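You operate a simulated robot arm through the tools that you are given. There is no shell and no other tool. Be economical: measure what you need, move in short steps, check, and stop when the job is done.

Carry out the task below with a simulated robot arm. There is one attempt and no reset: what you move stays moved.

TASK
On the counter by the fridge, set the beige bowl inside the clear one.
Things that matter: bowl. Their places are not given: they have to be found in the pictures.

It is judged by the outcome, as a careful person would: the job done as asked, and still so three seconds after it is handed in. It fails if anything else is knocked over, pushed out of place, dropped, spilled or broken.

THE ROBOT
A 7-joint arm with a two-finger parallel gripper, fixed in place. Base frame: the origin is at the foot of the arm, x ahead of it, y to its left, z up; the work surface is at about z = 0. Lengths are in cm, angles in rad, forces in N, time in s.
With the tool pointing down near the work surface it reaches from about 22 to 58 cm from the base axis. Its first joint turns from -1.152 to 1.152 rad. Payload 2.5 kg.
Tool frame: the origin (TCP) lies between the finger pads and is the grasp point; the fingertips stand 2.3 cm ahead of it; z points along the fingers, y is the line along which they close. The gripper opens to 9.4 cm. The fingers are 3.8 cm wide and 1 cm thick; the gripper's body (5.4 by 9.6 cm) begins 3.9 cm behind the TCP.
Orientation is that of the tool frame in the base frame, as a unit quaternion [x, y, z, w]. With the fingers straight down and closing along the base's y, the tool's x points along the base's -x, its y along +y and its z along -z.

THE INTERFACE
- The arm moves only by the tool servo_tool. Its argument "targets" is a list of rows, each an object of numbers (a shift or turn left out is 0, a gripper value left out holds the last): "dx", "dy", "dz": the shift along the tool's x, y, z in cm; "rx", "ry", "rz": the turn, a rotation vector about the tool's x, y, z in degrees; "hand": the finger opening in cm, from 0 to 9.4. In form: [{"dx": .., "dy": .., "dz": .., "rx": .., "ry": .., "rz": .., "hand": ..}, ...]. A call has 1 to 8 rows; each row shifts and turns the commanded pose from where the row before left it, along the tool's axes as they then stand. A row lasts 0.2 s, in which the tool goes at most 5 cm and 0.15 rad; a call with a longer step from one row to the next is refused whole, and so is a gripper value outside its range. A pose out of reach is approached as far as the arm can. The call stops where the force on the tool passes 40 N (or 10 N more than at its start, if that is more) or the arm is blocked; 0.2 s more then pass. The fingers move at their own pace (about 10.8 cm/s each) and stop on an object; they squeeze with about 33 N. The grip force told is the motor's: it shows also when the fingers shut on nothing. Time passes only in rows, and 0.2 s behind the last, so rows that do not move let the fingers close. It gives the time, the measured TCP pose, the force on the tool (base axes), the opening and the grip force at its end, in the units of the frame above (readings bear some noise).
- Cameras (640 x 400 px; columns grow to the right, rows downward): "scene" is fixed at [10.86, -40.26, 54.47]; the picture's right is [0.89, -0.46, 0.00], its down [-0.27, -0.52, -0.81] and it looks along [0.37, 0.72, -0.58] (base axes); focal length 314 px, centre (320, 200). "wrist" rides on the gripper at [-3.9, 0, -4.4] in the tool frame; the picture's right is [0.00, -1.00, 0.00], its down [0.97, 0.00, -0.24] and it looks along [0.24, 0.00, 0.97] (tool axes); focal length 218 px, centre (320, 200).
- snapshot(camera): a new picture of that camera. No time passes.
- pixel_to_xyz(camera, pixels): there is no depth. For up to 12 entries [column, row, z] of the newest picture of that camera ("zoom" is the newest enlarged one), the place [x, y] in the base frame at which the ray of that pixel passes the height z, good to about 0.2 cm. No time passes.
- enlarge(camera, box): a new picture of the part [left, top, right, bottom] of that camera's present view, enlarged. No time passes.
- sign_off(): hands the job in; it is judged then, once.

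Work in short steps. Measure before you move; look again where a grasp or a placing could have gone wrong, and mend it. You have 60 turns and 30 pictures in all, the two below and enlarged ones among them. Open the gripper and draw the arm clear of the work before you hand the job in, unless the task says otherwise; then end with one line.

The tools are called by a JSON object that holds its "op" and its "data". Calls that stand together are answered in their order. servo_tool: Moves the arm, as the interface text tells. Its arguments: {"type":"object","properties":{"targets":{"type":"array","items":{"type":"object","properties":{"dx":{"type":"number"},"dy":{"type":"number"},"dz":{"type":"number"},"rx":{"type":"number"},"ry":{"type":"number"},"rz":{"type":"number"},"hand":{"type":"number"}}}}},"required":["targets"]} The other tools are called the same way: snapshot (camera) takes a picture; pixel_to_xyz (camera, pixels) gives the place at which the rays of pixels pass given heights; enlarge (camera, box) takes an enlarged picture of a part of a camera's view; sign_off () hands the job in.

At the start:

```text
time_s: 0.0
eef_pos: [32.27, 18.53, 29.95]
tcp_rot: [0.0, 1.0, 0.001, 0.0]
contact_force: [-0.3, -0.3, 0.5]
finger_gap: 9.4
finger_force: 0.1
```

scene: 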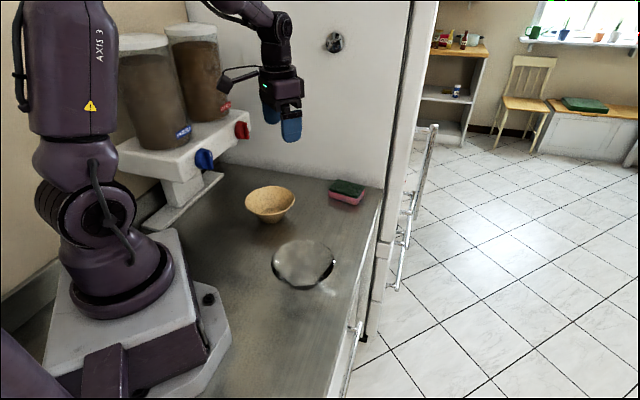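
wrist: 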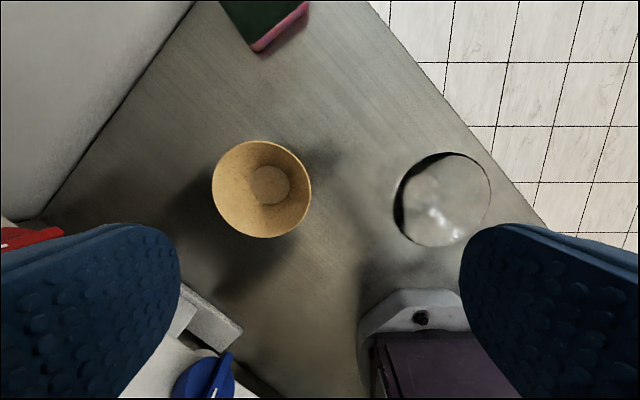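

The beige bowl is at scene (270,203) and the clear one at about (303,264). I enlarge both for measurement.

{"op": "enlarge", "data": {"camera": "scene", "box": [220, 160, 380, 300]}}

{"op": "enlarge", "data": {"camera": "wrist", "box": [190, 110, 510, 310]}}

{"op": "pixel_to_xyz", "data": {"camera": "wrist", "pixels": [[212, 189, 5], [312, 189, 5], [262, 141, 5], [262, 238, 5], [270, 185, 0.5], [394, 200, 5], [491, 200, 5], [445, 152, 5], [442, 247, 5]]}}

{"op": "pixel_to_xyz", "data": {"camera": "scene", "pixels": [[245, 201, 5], [295, 198, 5], [270, 186, 5], [270, 222, 0], [272, 264, 5], [335, 262, 5], [303, 289, 0], [303, 240, 5]]}}

```text
2.86 times, centred on (300, 230) of scene
```

zoom: 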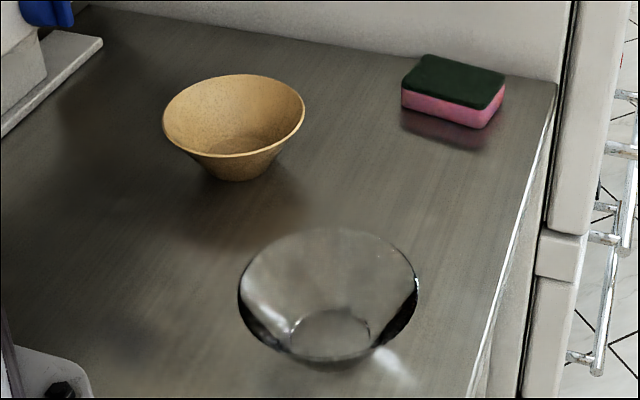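

```text
2.00 times, centred on (350, 210) of wrist
```

zoom: 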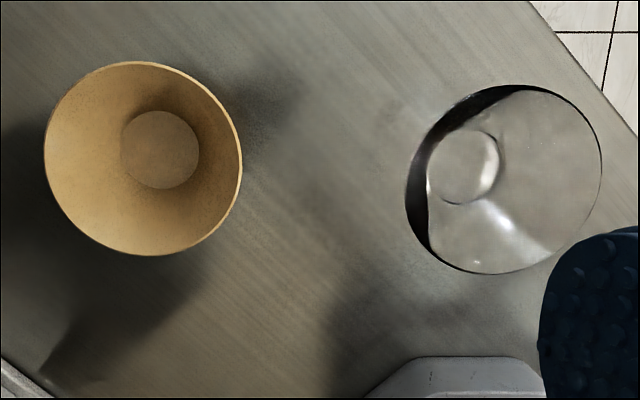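

```text
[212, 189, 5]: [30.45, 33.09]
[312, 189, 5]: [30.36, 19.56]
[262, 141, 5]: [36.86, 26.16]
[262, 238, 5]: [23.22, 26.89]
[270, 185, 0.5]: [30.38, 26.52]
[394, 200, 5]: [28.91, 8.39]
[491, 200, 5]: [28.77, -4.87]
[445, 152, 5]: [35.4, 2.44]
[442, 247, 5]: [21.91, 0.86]
```

```text
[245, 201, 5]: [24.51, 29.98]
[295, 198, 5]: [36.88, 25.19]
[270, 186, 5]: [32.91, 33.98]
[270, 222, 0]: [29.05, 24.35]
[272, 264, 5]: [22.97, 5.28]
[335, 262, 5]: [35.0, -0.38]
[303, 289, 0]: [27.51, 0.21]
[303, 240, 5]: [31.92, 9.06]
```

The rims look about 13 cm across. I compare both cameras over several heights to fix the rim heights and centres.

{"op": "pixel_to_xyz", "data": {"camera": "wrist", "pixels": [[261.5, 189, 4], [261.5, 189, 6], [261.5, 189, 8], [270, 185, 0], [270, 185, 1], [441.7, 199.8, 4], [441.7, 199.8, 6], [441.7, 199.8, 8], [421.5, 193.5, 0], [421.5, 193.5, 1]]}}

{"op": "pixel_to_xyz", "data": {"camera": "scene", "pixels": [[269.9, 200.5, 4], [269.9, 200.5, 6], [269.9, 200.5, 8], [302.8, 264, 4], [302.8, 264, 6], [302.8, 264, 8], [303.5, 276.5, 0], [303.5, 276.5, 1]]}}

```text
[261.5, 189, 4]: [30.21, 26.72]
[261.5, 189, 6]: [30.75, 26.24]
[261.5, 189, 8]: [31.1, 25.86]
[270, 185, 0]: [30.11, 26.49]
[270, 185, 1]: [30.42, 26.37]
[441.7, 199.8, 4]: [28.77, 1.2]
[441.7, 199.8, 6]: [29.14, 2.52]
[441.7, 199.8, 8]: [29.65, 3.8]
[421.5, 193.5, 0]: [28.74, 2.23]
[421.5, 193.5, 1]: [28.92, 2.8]
```

```text
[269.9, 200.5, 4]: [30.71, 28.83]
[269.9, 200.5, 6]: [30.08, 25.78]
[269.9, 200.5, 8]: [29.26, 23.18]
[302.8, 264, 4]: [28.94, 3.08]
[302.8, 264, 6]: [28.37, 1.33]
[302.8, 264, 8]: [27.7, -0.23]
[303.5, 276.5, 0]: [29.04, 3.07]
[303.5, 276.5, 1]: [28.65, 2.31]
```

Results agree: beige rim centre is about (30.4, 26.3), z≈5.6, radius ≈6.4. The clear rim centre is about (28.8, 2.2), z≈5.3. I'll pinch the beige rim on its -y side with the tool tilted 30° along the wall. First I turn the tool and hover.

{"op": "servo_tool", "data": {"targets": [{"rx": -7.5, "hand": 3}, {"rx": -7.5}, {"rx": -7.5}, {"rx": -7.5}, {"dx": 0.47, "dy": -2.76, "dz": 2.97}, {"dx": 0.47, "dy": -2.76, "dz": 2.97}, {"dx": 0.47, "dy": -2.76, "dz": 2.97}, {"dx": 0.47, "dy": -2.76, "dz": 2.97}]}}

{"op": "snapshot", "data": {"camera": "wrist"}}

{"op": "snapshot", "data": {"camera": "scene"}}

```text
time_s: 1.8
eef_pos: [30.23, 14.71, 13.99]
tcp_rot: [-0.001, 0.966, 0.259, -0.001]
contact_force: [0.4, 0.5, 0.0]
finger_gap: 3.0
finger_force: 0.0
```

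```text
25 pictures are left
```

wrist: 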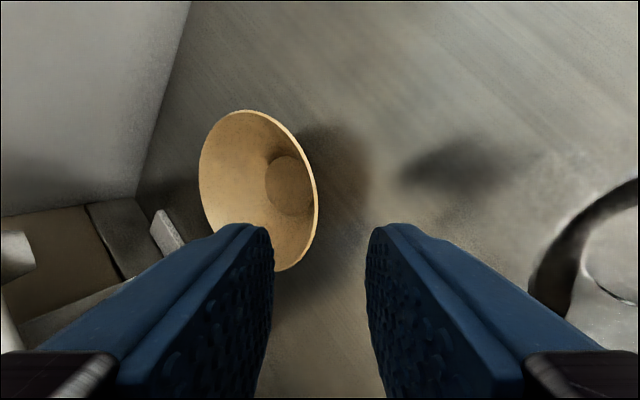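

```text
24 pictures are left
```

scene: 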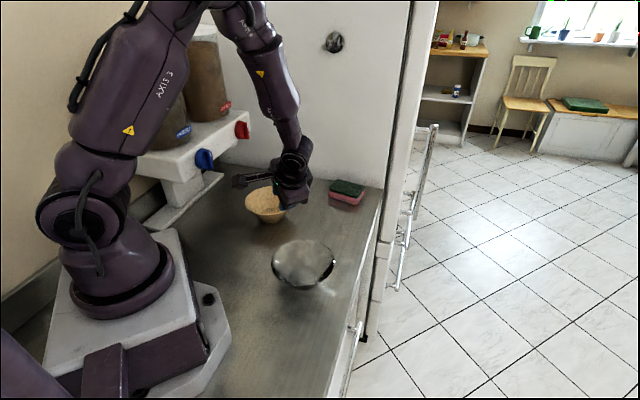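

The rim's right edge is near (317,198), almost on the closing plane. I check its location exactly.

{"op": "pixel_to_xyz", "data": {"camera": "wrist", "pixels": [[317, 190, 5.5], [317.5, 200, 5.5], [315, 210, 5.5], [243, 110, 5.5], [280, 271, 5.5], [199, 170, 5.5]]}}

{"op": "enlarge", "data": {"camera": "wrist", "box": [180, 90, 400, 290]}}

```text
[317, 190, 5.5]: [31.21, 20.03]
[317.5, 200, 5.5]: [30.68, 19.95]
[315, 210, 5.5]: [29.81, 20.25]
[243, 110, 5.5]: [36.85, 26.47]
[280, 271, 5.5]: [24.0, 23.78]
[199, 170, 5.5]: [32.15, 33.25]
```

```text
2.00 times, centred on (290, 190) of wrist
```

zoom: 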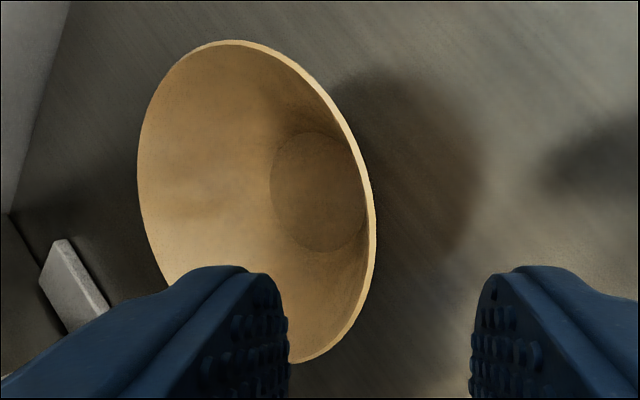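

The near rim point is about (30.4, 20.05, 5.5). I advance 8.8 cm along the tool so the tips overlap the wall by about 1.1 cm.

{"op": "servo_tool", "data": {"targets": [{"dx": -0.17, "dy": 0.3, "dz": 2.5}, {"dz": 2.5}, {"dz": 2}, {"dz": 1.8}, {}]}}

{"op": "enlarge", "data": {"camera": "wrist", "box": [160, 100, 480, 300]}}

{"op": "enlarge", "data": {"camera": "scene", "box": [220, 150, 340, 240]}}

```text
time_s: 3.0
eef_pos: [30.65, 19.52, 6.37]
tcp_rot: [0.0, 0.966, 0.26, 0.0]
contact_force: [-0.9, 0.1, -0.1]
finger_gap: 3.04
finger_force: 0.1
```

```text
2.00 times, centred on (320, 200) of wrist
```

zoom: 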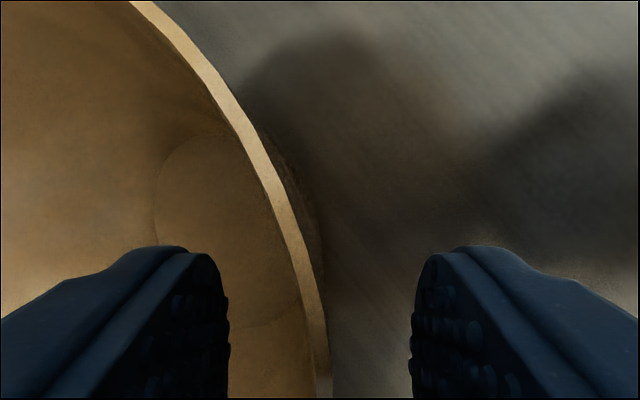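

```text
4.44 times, centred on (280, 195) of scene
```

zoom: 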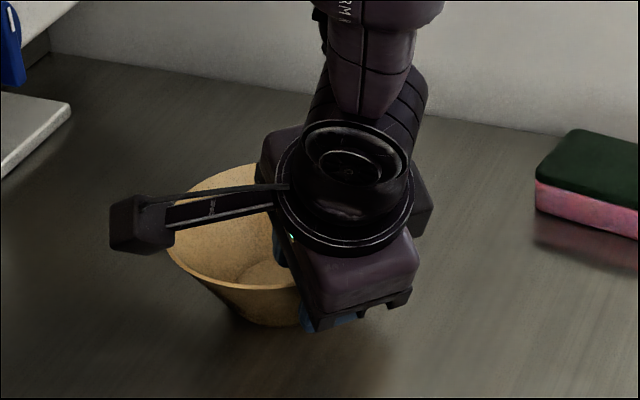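

The rim at zoom (320,365) sits between the fingers. I close on it.

{"op": "servo_tool", "data": {"targets": [{"hand": 0}, {}, {}]}}

{"op": "enlarge", "data": {"camera": "wrist", "box": [100, 60, 540, 340]}}

```text
time_s: 3.8
eef_pos: [30.61, 19.66, 6.54]
tcp_rot: [-0.001, 0.966, 0.259, 0.001]
contact_force: [-0.2, 4.3, 11.8]
finger_gap: 1.04
finger_force: 33.1
```

```text
1.43 times, centred on (320, 200) of wrist
```

zoom: 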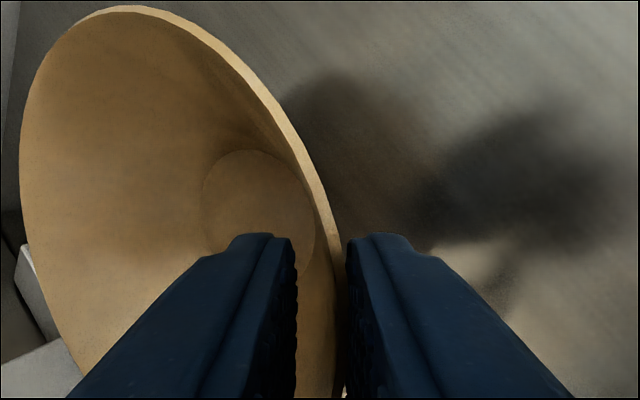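

It gripped at a gap of 1.04 cm. I lift straight up in small steps and check that it follows.

{"op": "servo_tool", "data": {"targets": [{"dy": 0.5, "dz": -0.866}, {"dy": 0.75, "dz": -1.3}, {"dy": 1.25, "dz": -2.165}, {"dy": 1.5, "dz": -2.6}, {}]}}

{"op": "snapshot", "data": {"camera": "wrist"}}

{"op": "snapshot", "data": {"camera": "scene"}}

```text
time_s: 5.0
eef_pos: [30.57, 19.58, 14.53]
tcp_rot: [0.0, 0.966, 0.259, 0.001]
contact_force: [-0.8, 0.6, 0.1]
finger_gap: 0.0
finger_force: 33.3
```

```text
19 pictures are left
```

wrist: 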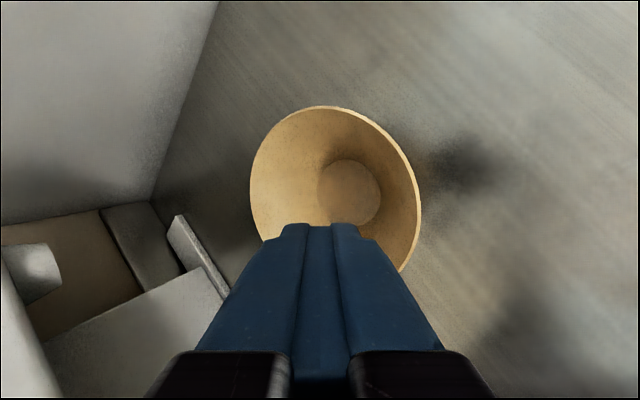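

```text
18 pictures are left
```

scene: 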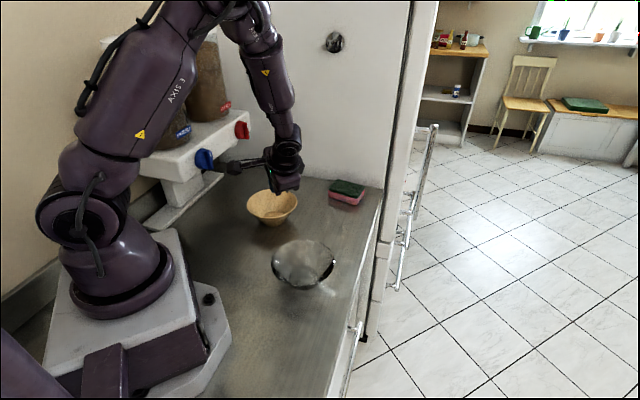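

The rim slipped out of the grip (gap 0). The bowl is upright at scene (272,206). I need its true wall slope, so I enlarge both views.

{"op": "enlarge", "data": {"camera": "scene", "box": [232, 175, 312, 230]}}

{"op": "enlarge", "data": {"camera": "wrist", "box": [230, 90, 440, 290]}}

```text
7.27 times, centred on (272, 202) of scene
```

zoom: 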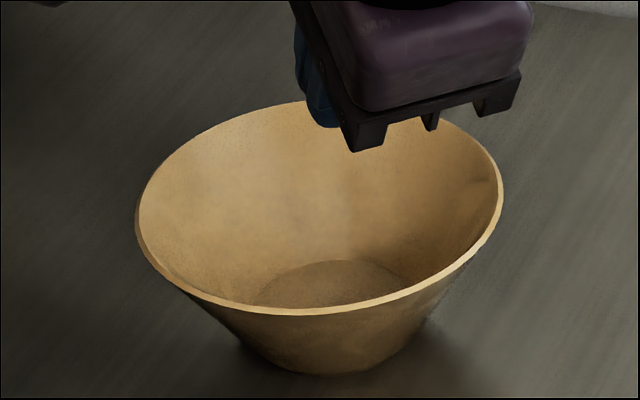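

```text
2.00 times, centred on (335, 190) of wrist
```

zoom: 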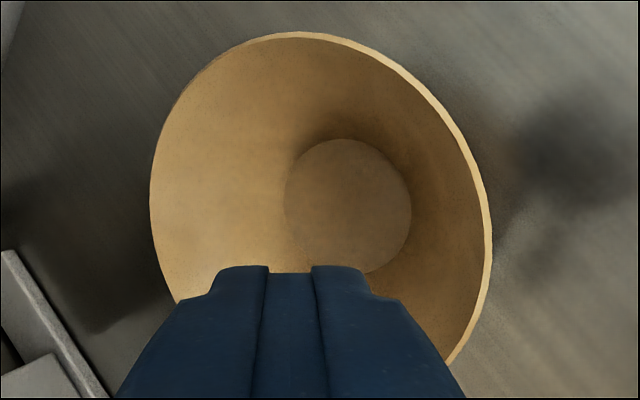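

The wall slope comes out at about 32°, with rim height about 5.4. My overlap was too shallow for the rounded tips. I relocate the rim before grasping deeper.

{"op": "pixel_to_xyz", "data": {"camera": "zoom", "pixels": [[150, 195, 5.4], [492, 235, 5.4], [490, 200, 5.4], [300, 33, 5.4], [450, 360, 5.4], [410, 80, 5.4], [175, 300, 5.4], [348, 206, 0.5], [285, 205, 0.5], [411, 205, 0.5]]}}

{"op": "pixel_to_xyz", "data": {"camera": "scene", "pixels": [[247.2, 206, 5.4], [297.2, 201, 5.4], [272, 217.6, 5.4], [272, 189, 5.4]]}}

```text
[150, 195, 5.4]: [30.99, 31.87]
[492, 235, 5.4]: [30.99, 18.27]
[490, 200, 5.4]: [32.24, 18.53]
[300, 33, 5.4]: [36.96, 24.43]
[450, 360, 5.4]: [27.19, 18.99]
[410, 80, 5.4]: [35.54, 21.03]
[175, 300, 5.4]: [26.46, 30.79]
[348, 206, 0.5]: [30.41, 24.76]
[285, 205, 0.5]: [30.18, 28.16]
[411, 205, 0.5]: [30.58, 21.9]
```

```text
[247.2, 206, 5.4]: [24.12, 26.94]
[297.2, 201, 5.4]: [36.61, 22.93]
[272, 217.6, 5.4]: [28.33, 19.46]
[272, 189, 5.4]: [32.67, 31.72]
```

The rim centre is now about (30.5, 25.1), with the near wall at y≈18.5. I tilt 3° more, open, step outward and then advance to a 2 cm overlap.

{"op": "servo_tool", "data": {"targets": [{"rx": -3, "hand": 2.6}, {"dx": 0.12, "dy": -3, "dz": 0}, {"dy": -2.86, "dz": 1.2}, {"dz": 2}, {"dz": 2}, {"dz": 1}, {}]}}

{"op": "enlarge", "data": {"camera": "wrist", "box": [160, 100, 480, 300]}}

```text
time_s: 6.6
eef_pos: [30.57, 18.06, 6.14]
tcp_rot: [0.0, 0.959, 0.284, 0.001]
contact_force: [0.5, -0.1, 0.1]
finger_gap: 2.6
finger_force: 0.0
```

```text
2.00 times, centred on (320, 200) of wrist
```

zoom: 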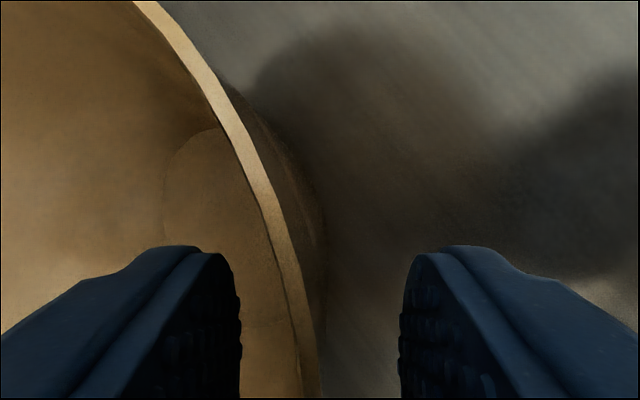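

The wall is parallel to the tool (outer wall columns 320–323 along its depth). I go 0.6 cm deeper and close.

{"op": "servo_tool", "data": {"targets": [{"dy": 0.1, "dz": 0.6}, {}, {"hand": 0}, {}, {}, {}]}}

{"op": "enlarge", "data": {"camera": "wrist", "box": [100, 60, 540, 340]}}

```text
time_s: 8.0
eef_pos: [30.59, 18.65, 5.62]
tcp_rot: [-0.001, 0.959, 0.285, 0.0]
contact_force: [-0.3, 4.5, 13.2]
finger_gap: 1.0
finger_force: 32.8
```

```text
1.43 times, centred on (320, 200) of wrist
```

zoom: 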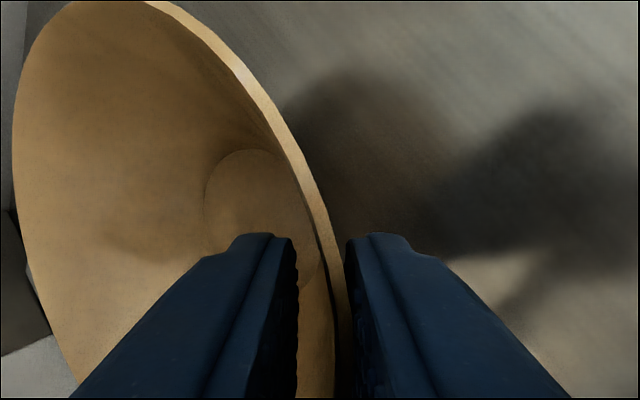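

The gap is 1.0 with a deeper overlap. I lift slowly by 1.5 cm and check the opening.

{"op": "servo_tool", "data": {"targets": [{"dy": 0.16, "dz": -0.25}, {"dy": 0.16, "dz": -0.25}, {"dy": 0.25, "dz": -0.38}, {"dy": 0.25, "dz": -0.38}, {}]}}

{"op": "enlarge", "data": {"camera": "scene", "box": [232, 170, 332, 235]}}

```text
time_s: 9.2
eef_pos: [30.5, 18.3, 7.17]
tcp_rot: [0.0, 0.959, 0.284, 0.0]
contact_force: [-1.2, -0.3, -2.6]
finger_gap: 0.97
finger_force: 33.1
```

```text
6.15 times, centred on (282, 202) of scene
```

zoom: 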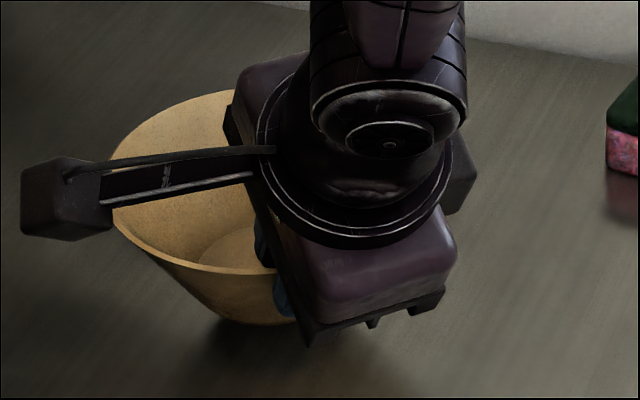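

It is holding: gap 0.97 and about 2.6 N of load. I lift another 8 cm gently.

{"op": "servo_tool", "data": {"targets": [{"dy": 0.54, "dz": -0.84}, {"dy": 0.54, "dz": -0.84}, {"dy": 0.65, "dz": -1.0}, {"dy": 0.65, "dz": -1.0}, {"dy": 0.65, "dz": -1.0}, {"dy": 0.65, "dz": -1.0}, {"dy": 0.65, "dz": -1.0}, {}]}}

{"op": "snapshot", "data": {"camera": "scene"}}

{"op": "snapshot", "data": {"camera": "wrist"}}

```text
time_s: 11.0
eef_pos: [30.31, 18.36, 15.06]
tcp_rot: [0.001, 0.959, 0.284, 0.0]
contact_force: [0.2, -0.6, -2.5]
finger_gap: 0.99
finger_force: 32.8
```

```text
12 pictures are left
```

scene: 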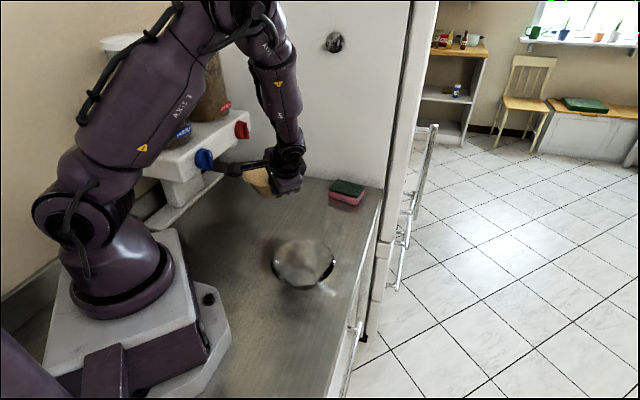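

```text
11 pictures are left
```

wrist: 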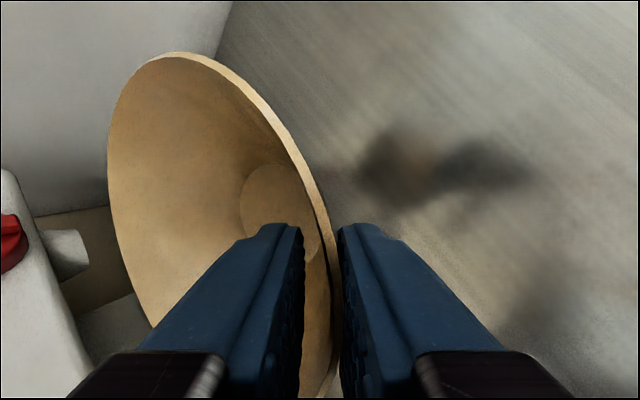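

Held securely. I check the bowl's pose relative to the tool, assuming a rim height of about 14.8.

{"op": "pixel_to_xyz", "data": {"camera": "wrist", "pixels": [[108, 150, 14.8], [180, 53, 14.8], [215, 64, 14.8], [300, 160, 14.8], [128, 265, 14.8], [328, 230, 14.8], [280, 200, 10], [240, 195, 10], [320, 225, 10], [108, 150, 16.5], [180, 53, 15.5]]}}

{"op": "enlarge", "data": {"camera": "scene", "box": [225, 140, 325, 215]}}

```text
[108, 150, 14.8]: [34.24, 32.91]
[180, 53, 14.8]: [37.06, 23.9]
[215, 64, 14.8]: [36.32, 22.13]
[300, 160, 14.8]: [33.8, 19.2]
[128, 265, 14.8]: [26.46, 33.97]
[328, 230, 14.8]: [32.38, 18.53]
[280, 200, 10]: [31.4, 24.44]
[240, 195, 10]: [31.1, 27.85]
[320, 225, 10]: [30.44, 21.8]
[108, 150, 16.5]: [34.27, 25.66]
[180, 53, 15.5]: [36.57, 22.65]
```

```text
5.33 times, centred on (275, 178) of scene
```

zoom: 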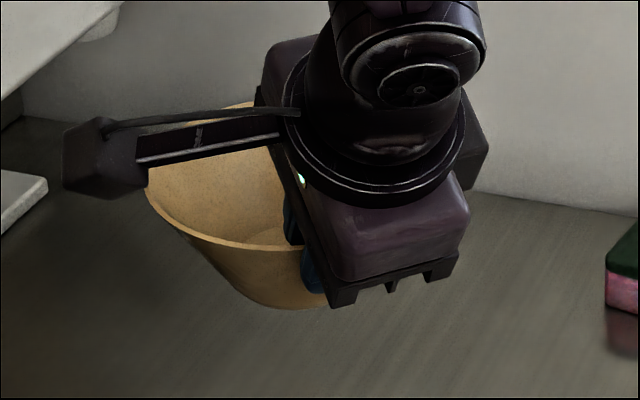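

The bowl is roughly level, with its centre about 6.5 cm in +y from the TCP. I carry it over to the clear bowl at this height in gentle steps.

{"op": "servo_tool", "data": {"targets": [{"dx": 0.1, "dy": -0.9, "dz": -0.58}, {"dx": 0.1, "dy": -1.3, "dz": -0.84}, {"dx": 0.1, "dy": -1.5, "dz": -0.97}, {"dx": 0.1, "dy": -1.5, "dz": -0.97}, {"dx": 0.1, "dy": -1.5, "dz": -0.97}, {"dx": 0.1, "dy": -1.5, "dz": -0.97}, {"dx": 0.1, "dy": -1.3, "dz": -0.84}, {"dx": 0.1, "dy": -0.9, "dz": -0.58}]}}

{"op": "servo_tool", "data": {"targets": [{"dx": 0.1, "dy": -0.9, "dz": -0.58}, {"dx": 0.1, "dy": -1.5, "dz": -0.97}, {"dx": 0.1, "dy": -1.5, "dz": -0.97}, {"dx": 0.1, "dy": -1.5, "dz": -0.97}, {"dx": 0.1, "dy": -1.3, "dz": -0.84}, {"dx": 0.1, "dy": -0.9, "dz": -0.58}, {"dx": 0.06, "dy": -0.6, "dz": -0.39}, {}]}}

{"op": "snapshot", "data": {"camera": "scene"}}

{"op": "snapshot", "data": {"camera": "wrist"}}

```text
time_s: 12.8
eef_pos: [29.74, 6.07, 15.08]
tcp_rot: [-0.001, 0.959, 0.285, 0.0]
contact_force: [0.2, -0.7, -2.6]
finger_gap: 0.99
finger_force: 32.7
```

```text
time_s: 14.6
eef_pos: [28.97, -3.82, 15.05]
tcp_rot: [0.001, 0.959, 0.284, 0.0]
contact_force: [0.0, 0.3, -2.3]
finger_gap: 0.99
finger_force: 33.6
```

```text
9 pictures are left
```

scene: 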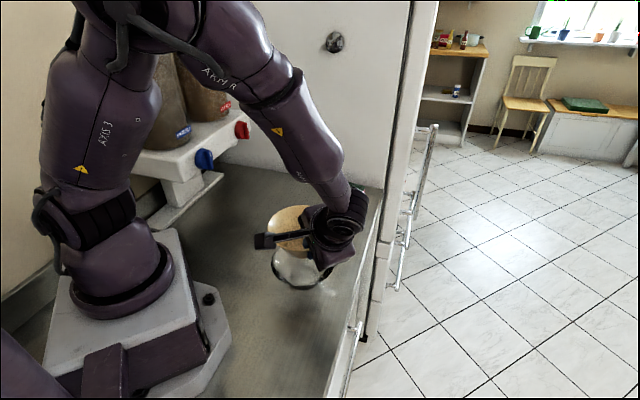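

```text
8 pictures are left
```

wrist: 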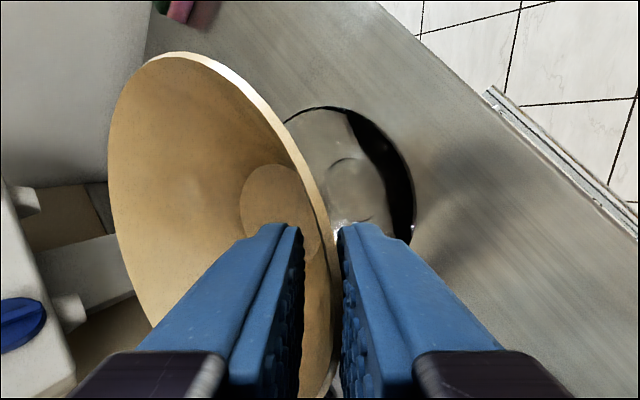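

The clear bowl's rim is visible from (330,106) to (414,200). I recheck its position from here and look closely in the scene view.

{"op": "pixel_to_xyz", "data": {"camera": "wrist", "pixels": [[330, 106, 5.3], [370, 120, 5.3], [400, 150, 5.3], [414, 190, 5.3], [413, 220, 5.3], [284, 124, 5.3]]}}

{"op": "enlarge", "data": {"camera": "scene", "box": [250, 190, 370, 300]}}

```text
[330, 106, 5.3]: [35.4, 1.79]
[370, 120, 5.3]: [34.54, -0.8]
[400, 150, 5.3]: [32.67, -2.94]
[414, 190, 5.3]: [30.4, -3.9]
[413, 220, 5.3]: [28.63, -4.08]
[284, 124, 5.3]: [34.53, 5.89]
```

```text
3.64 times, centred on (310, 245) of scene
```

zoom: 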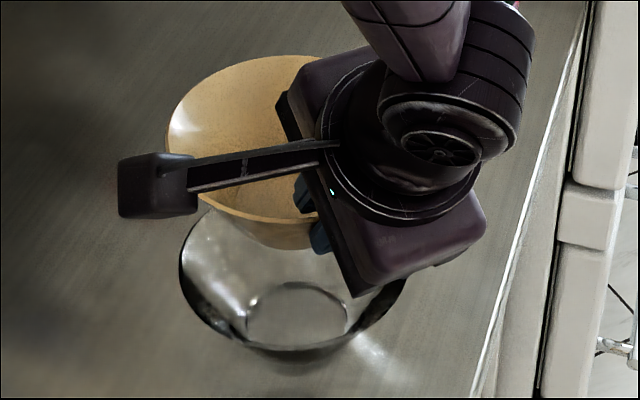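

Clear centre is confirmed at about (28.85, 2.35), and the beige is centred above it, offset about +0.3 in y as wanted. I lower by 6.5 cm.

{"op": "servo_tool", "data": {"targets": [{"dy": -0.545, "dz": 0.839}, {"dy": -0.545, "dz": 0.839}, {"dy": -0.545, "dz": 0.839}, {"dy": -0.545, "dz": 0.839}, {"dy": -0.545, "dz": 0.839}, {"dy": -0.545, "dz": 0.839}, {"dy": -0.272, "dz": 0.42}, {}]}}

{"op": "enlarge", "data": {"camera": "wrist", "box": [80, 40, 560, 340]}}

{"op": "enlarge", "data": {"camera": "scene", "box": [250, 200, 370, 300]}}

```text
time_s: 16.4
eef_pos: [29.02, -3.83, 8.36]
tcp_rot: [-0.001, 0.959, 0.283, 0.001]
contact_force: [0.7, -3.5, 3.4]
finger_gap: 0.98
finger_force: 33.2
```

```text
1.33 times, centred on (320, 190) of wrist
```

zoom: 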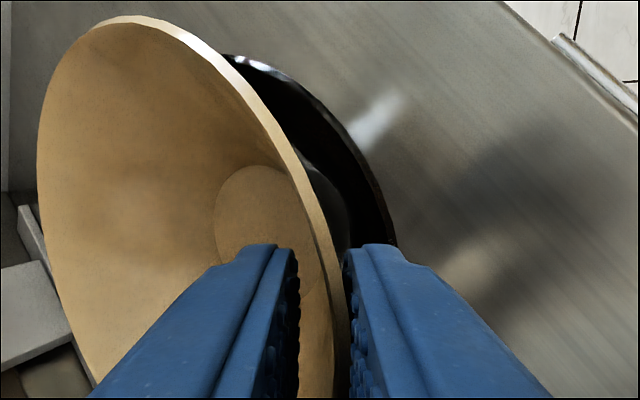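

```text
4.00 times, centred on (310, 250) of scene
```

zoom: 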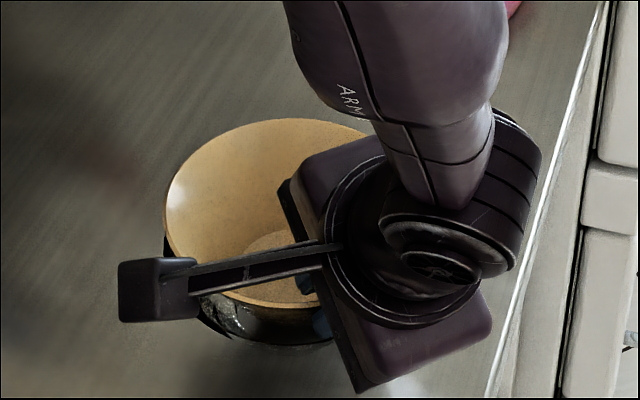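

Contact has begun on the far (+y) side: force is -3.5 in y and about +6 in z. I shift 0.5 cm toward -y and then lower a little more.

{"op": "servo_tool", "data": {"targets": [{"dy": -0.42, "dz": -0.27}, {}, {"dy": -0.163, "dz": 0.252}, {"dy": -0.163, "dz": 0.252}, {}]}}

```text
time_s: 17.4
eef_pos: [29.01, -4.44, 8.13]
tcp_rot: [0.0, 0.959, 0.283, 0.002]
contact_force: [-1.0, -2.1, 6.6]
finger_gap: 0.97
finger_force: 32.4
stopped in row 5: the force on the tool passed its limit (the readings are from after the stop); the commanded pose is now the measured one
```

The outer fingertip corner (z≈5.4) has met the clear rim, so this is as low as the grip allows. I raise slightly and open in small amounts, holding the outer finger still so the bowl slides down guided by both walls.

{"op": "servo_tool", "data": {"targets": [{"dy": 0.16, "dz": -0.25}, {}, {"dy": 0.15, "hand": 1.3}, {"dy": 0.1, "hand": 1.5}, {"dy": 0.1, "hand": 1.7}, {}]}}

{"op": "enlarge", "data": {"camera": "wrist", "box": [80, 40, 560, 340]}}

```text
time_s: 18.8
eef_pos: [29.1, -4.09, 8.73]
tcp_rot: [0.0, 0.959, 0.283, 0.002]
contact_force: [0.6, -0.7, -1.1]
finger_gap: 1.74
finger_force: 0.8
```

```text
1.33 times, centred on (320, 190) of wrist
```

zoom: 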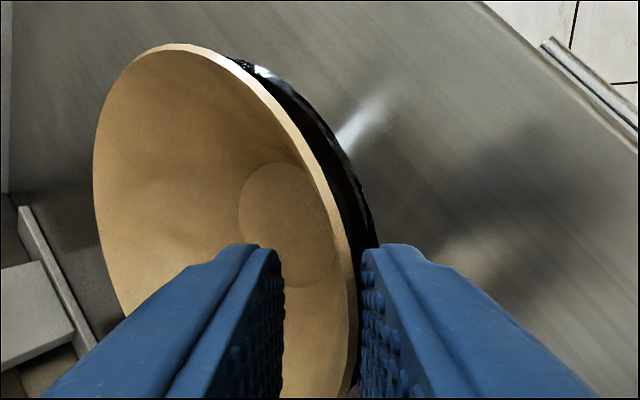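

The bowl has slid down and leans on the outer finger. I withdraw slowly along the tool axis so it can settle.

{"op": "servo_tool", "data": {"targets": [{"dz": -0.5}, {"dz": -0.6}, {"dz": -0.8}, {"dz": -1.5}, {"dz": -2.5}, {"dz": -3}, {"dz": -3}, {}]}}

{"op": "enlarge", "data": {"camera": "wrist", "box": [80, 40, 560, 340]}}

{"op": "enlarge", "data": {"camera": "scene", "box": [240, 200, 360, 300]}}

```text
time_s: 20.6
eef_pos: [29.07, -10.72, 18.62]
tcp_rot: [0.0, 0.959, 0.283, 0.002]
contact_force: [0.2, 0.2, 0.0]
finger_gap: 1.69
finger_force: 0.1
```

```text
1.33 times, centred on (320, 190) of wrist
```

zoom: 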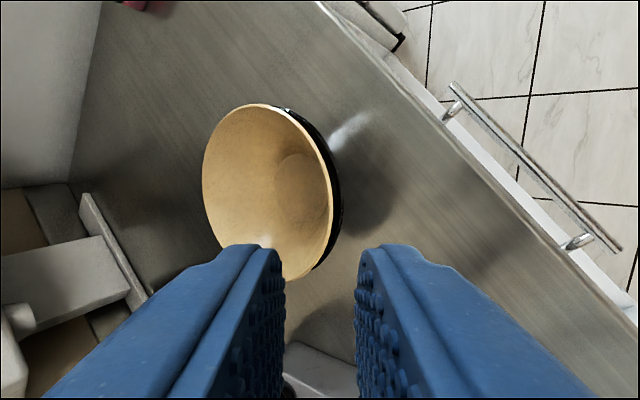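

```text
4.00 times, centred on (300, 250) of scene
```

zoom: 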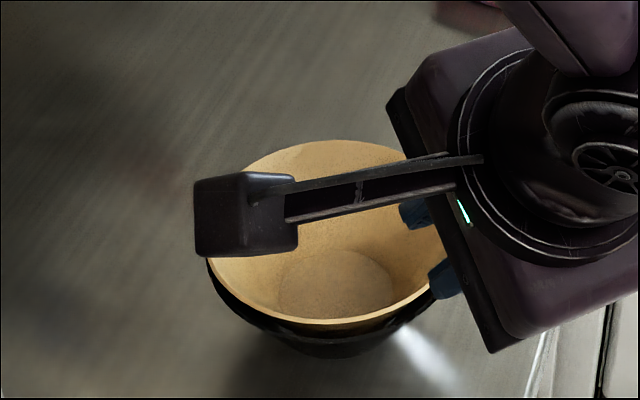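

Nested. I move the arm up and clear, then check levelness.

{"op": "servo_tool", "data": {"targets": [{"dz": -2, "hand": 5}, {"dy": 1.5, "dz": -2.5}, {"dy": 1.5, "dz": -2.5}, {"dy": 1.5, "dz": -2.5}, {"dy": 1.0, "dz": -1.5}, {}, {}]}}

{"op": "enlarge", "data": {"camera": "scene", "box": [240, 190, 360, 300]}}

```text
time_s: 22.2
eef_pos: [29.09, -12.1, 30.71]
tcp_rot: [0.001, 0.959, 0.283, 0.002]
contact_force: [0.9, -0.1, -0.2]
finger_gap: 5.01
finger_force: 0.1
```

```text
3.64 times, centred on (300, 245) of scene
```

zoom: 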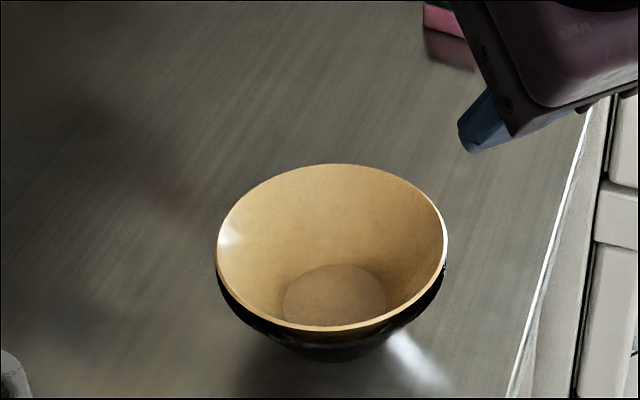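

The beige bowl sits level inside the clear one. The clear bowl's rim spans about 272–335 px, same as at the start, and the arm is clear.

{"op": "sign_off", "data": {}}

```text
The job is handed in.
```

The beige bowl is nested level inside the clear bowl on the counter, the clear bowl is where it started, and the arm is open and clear.
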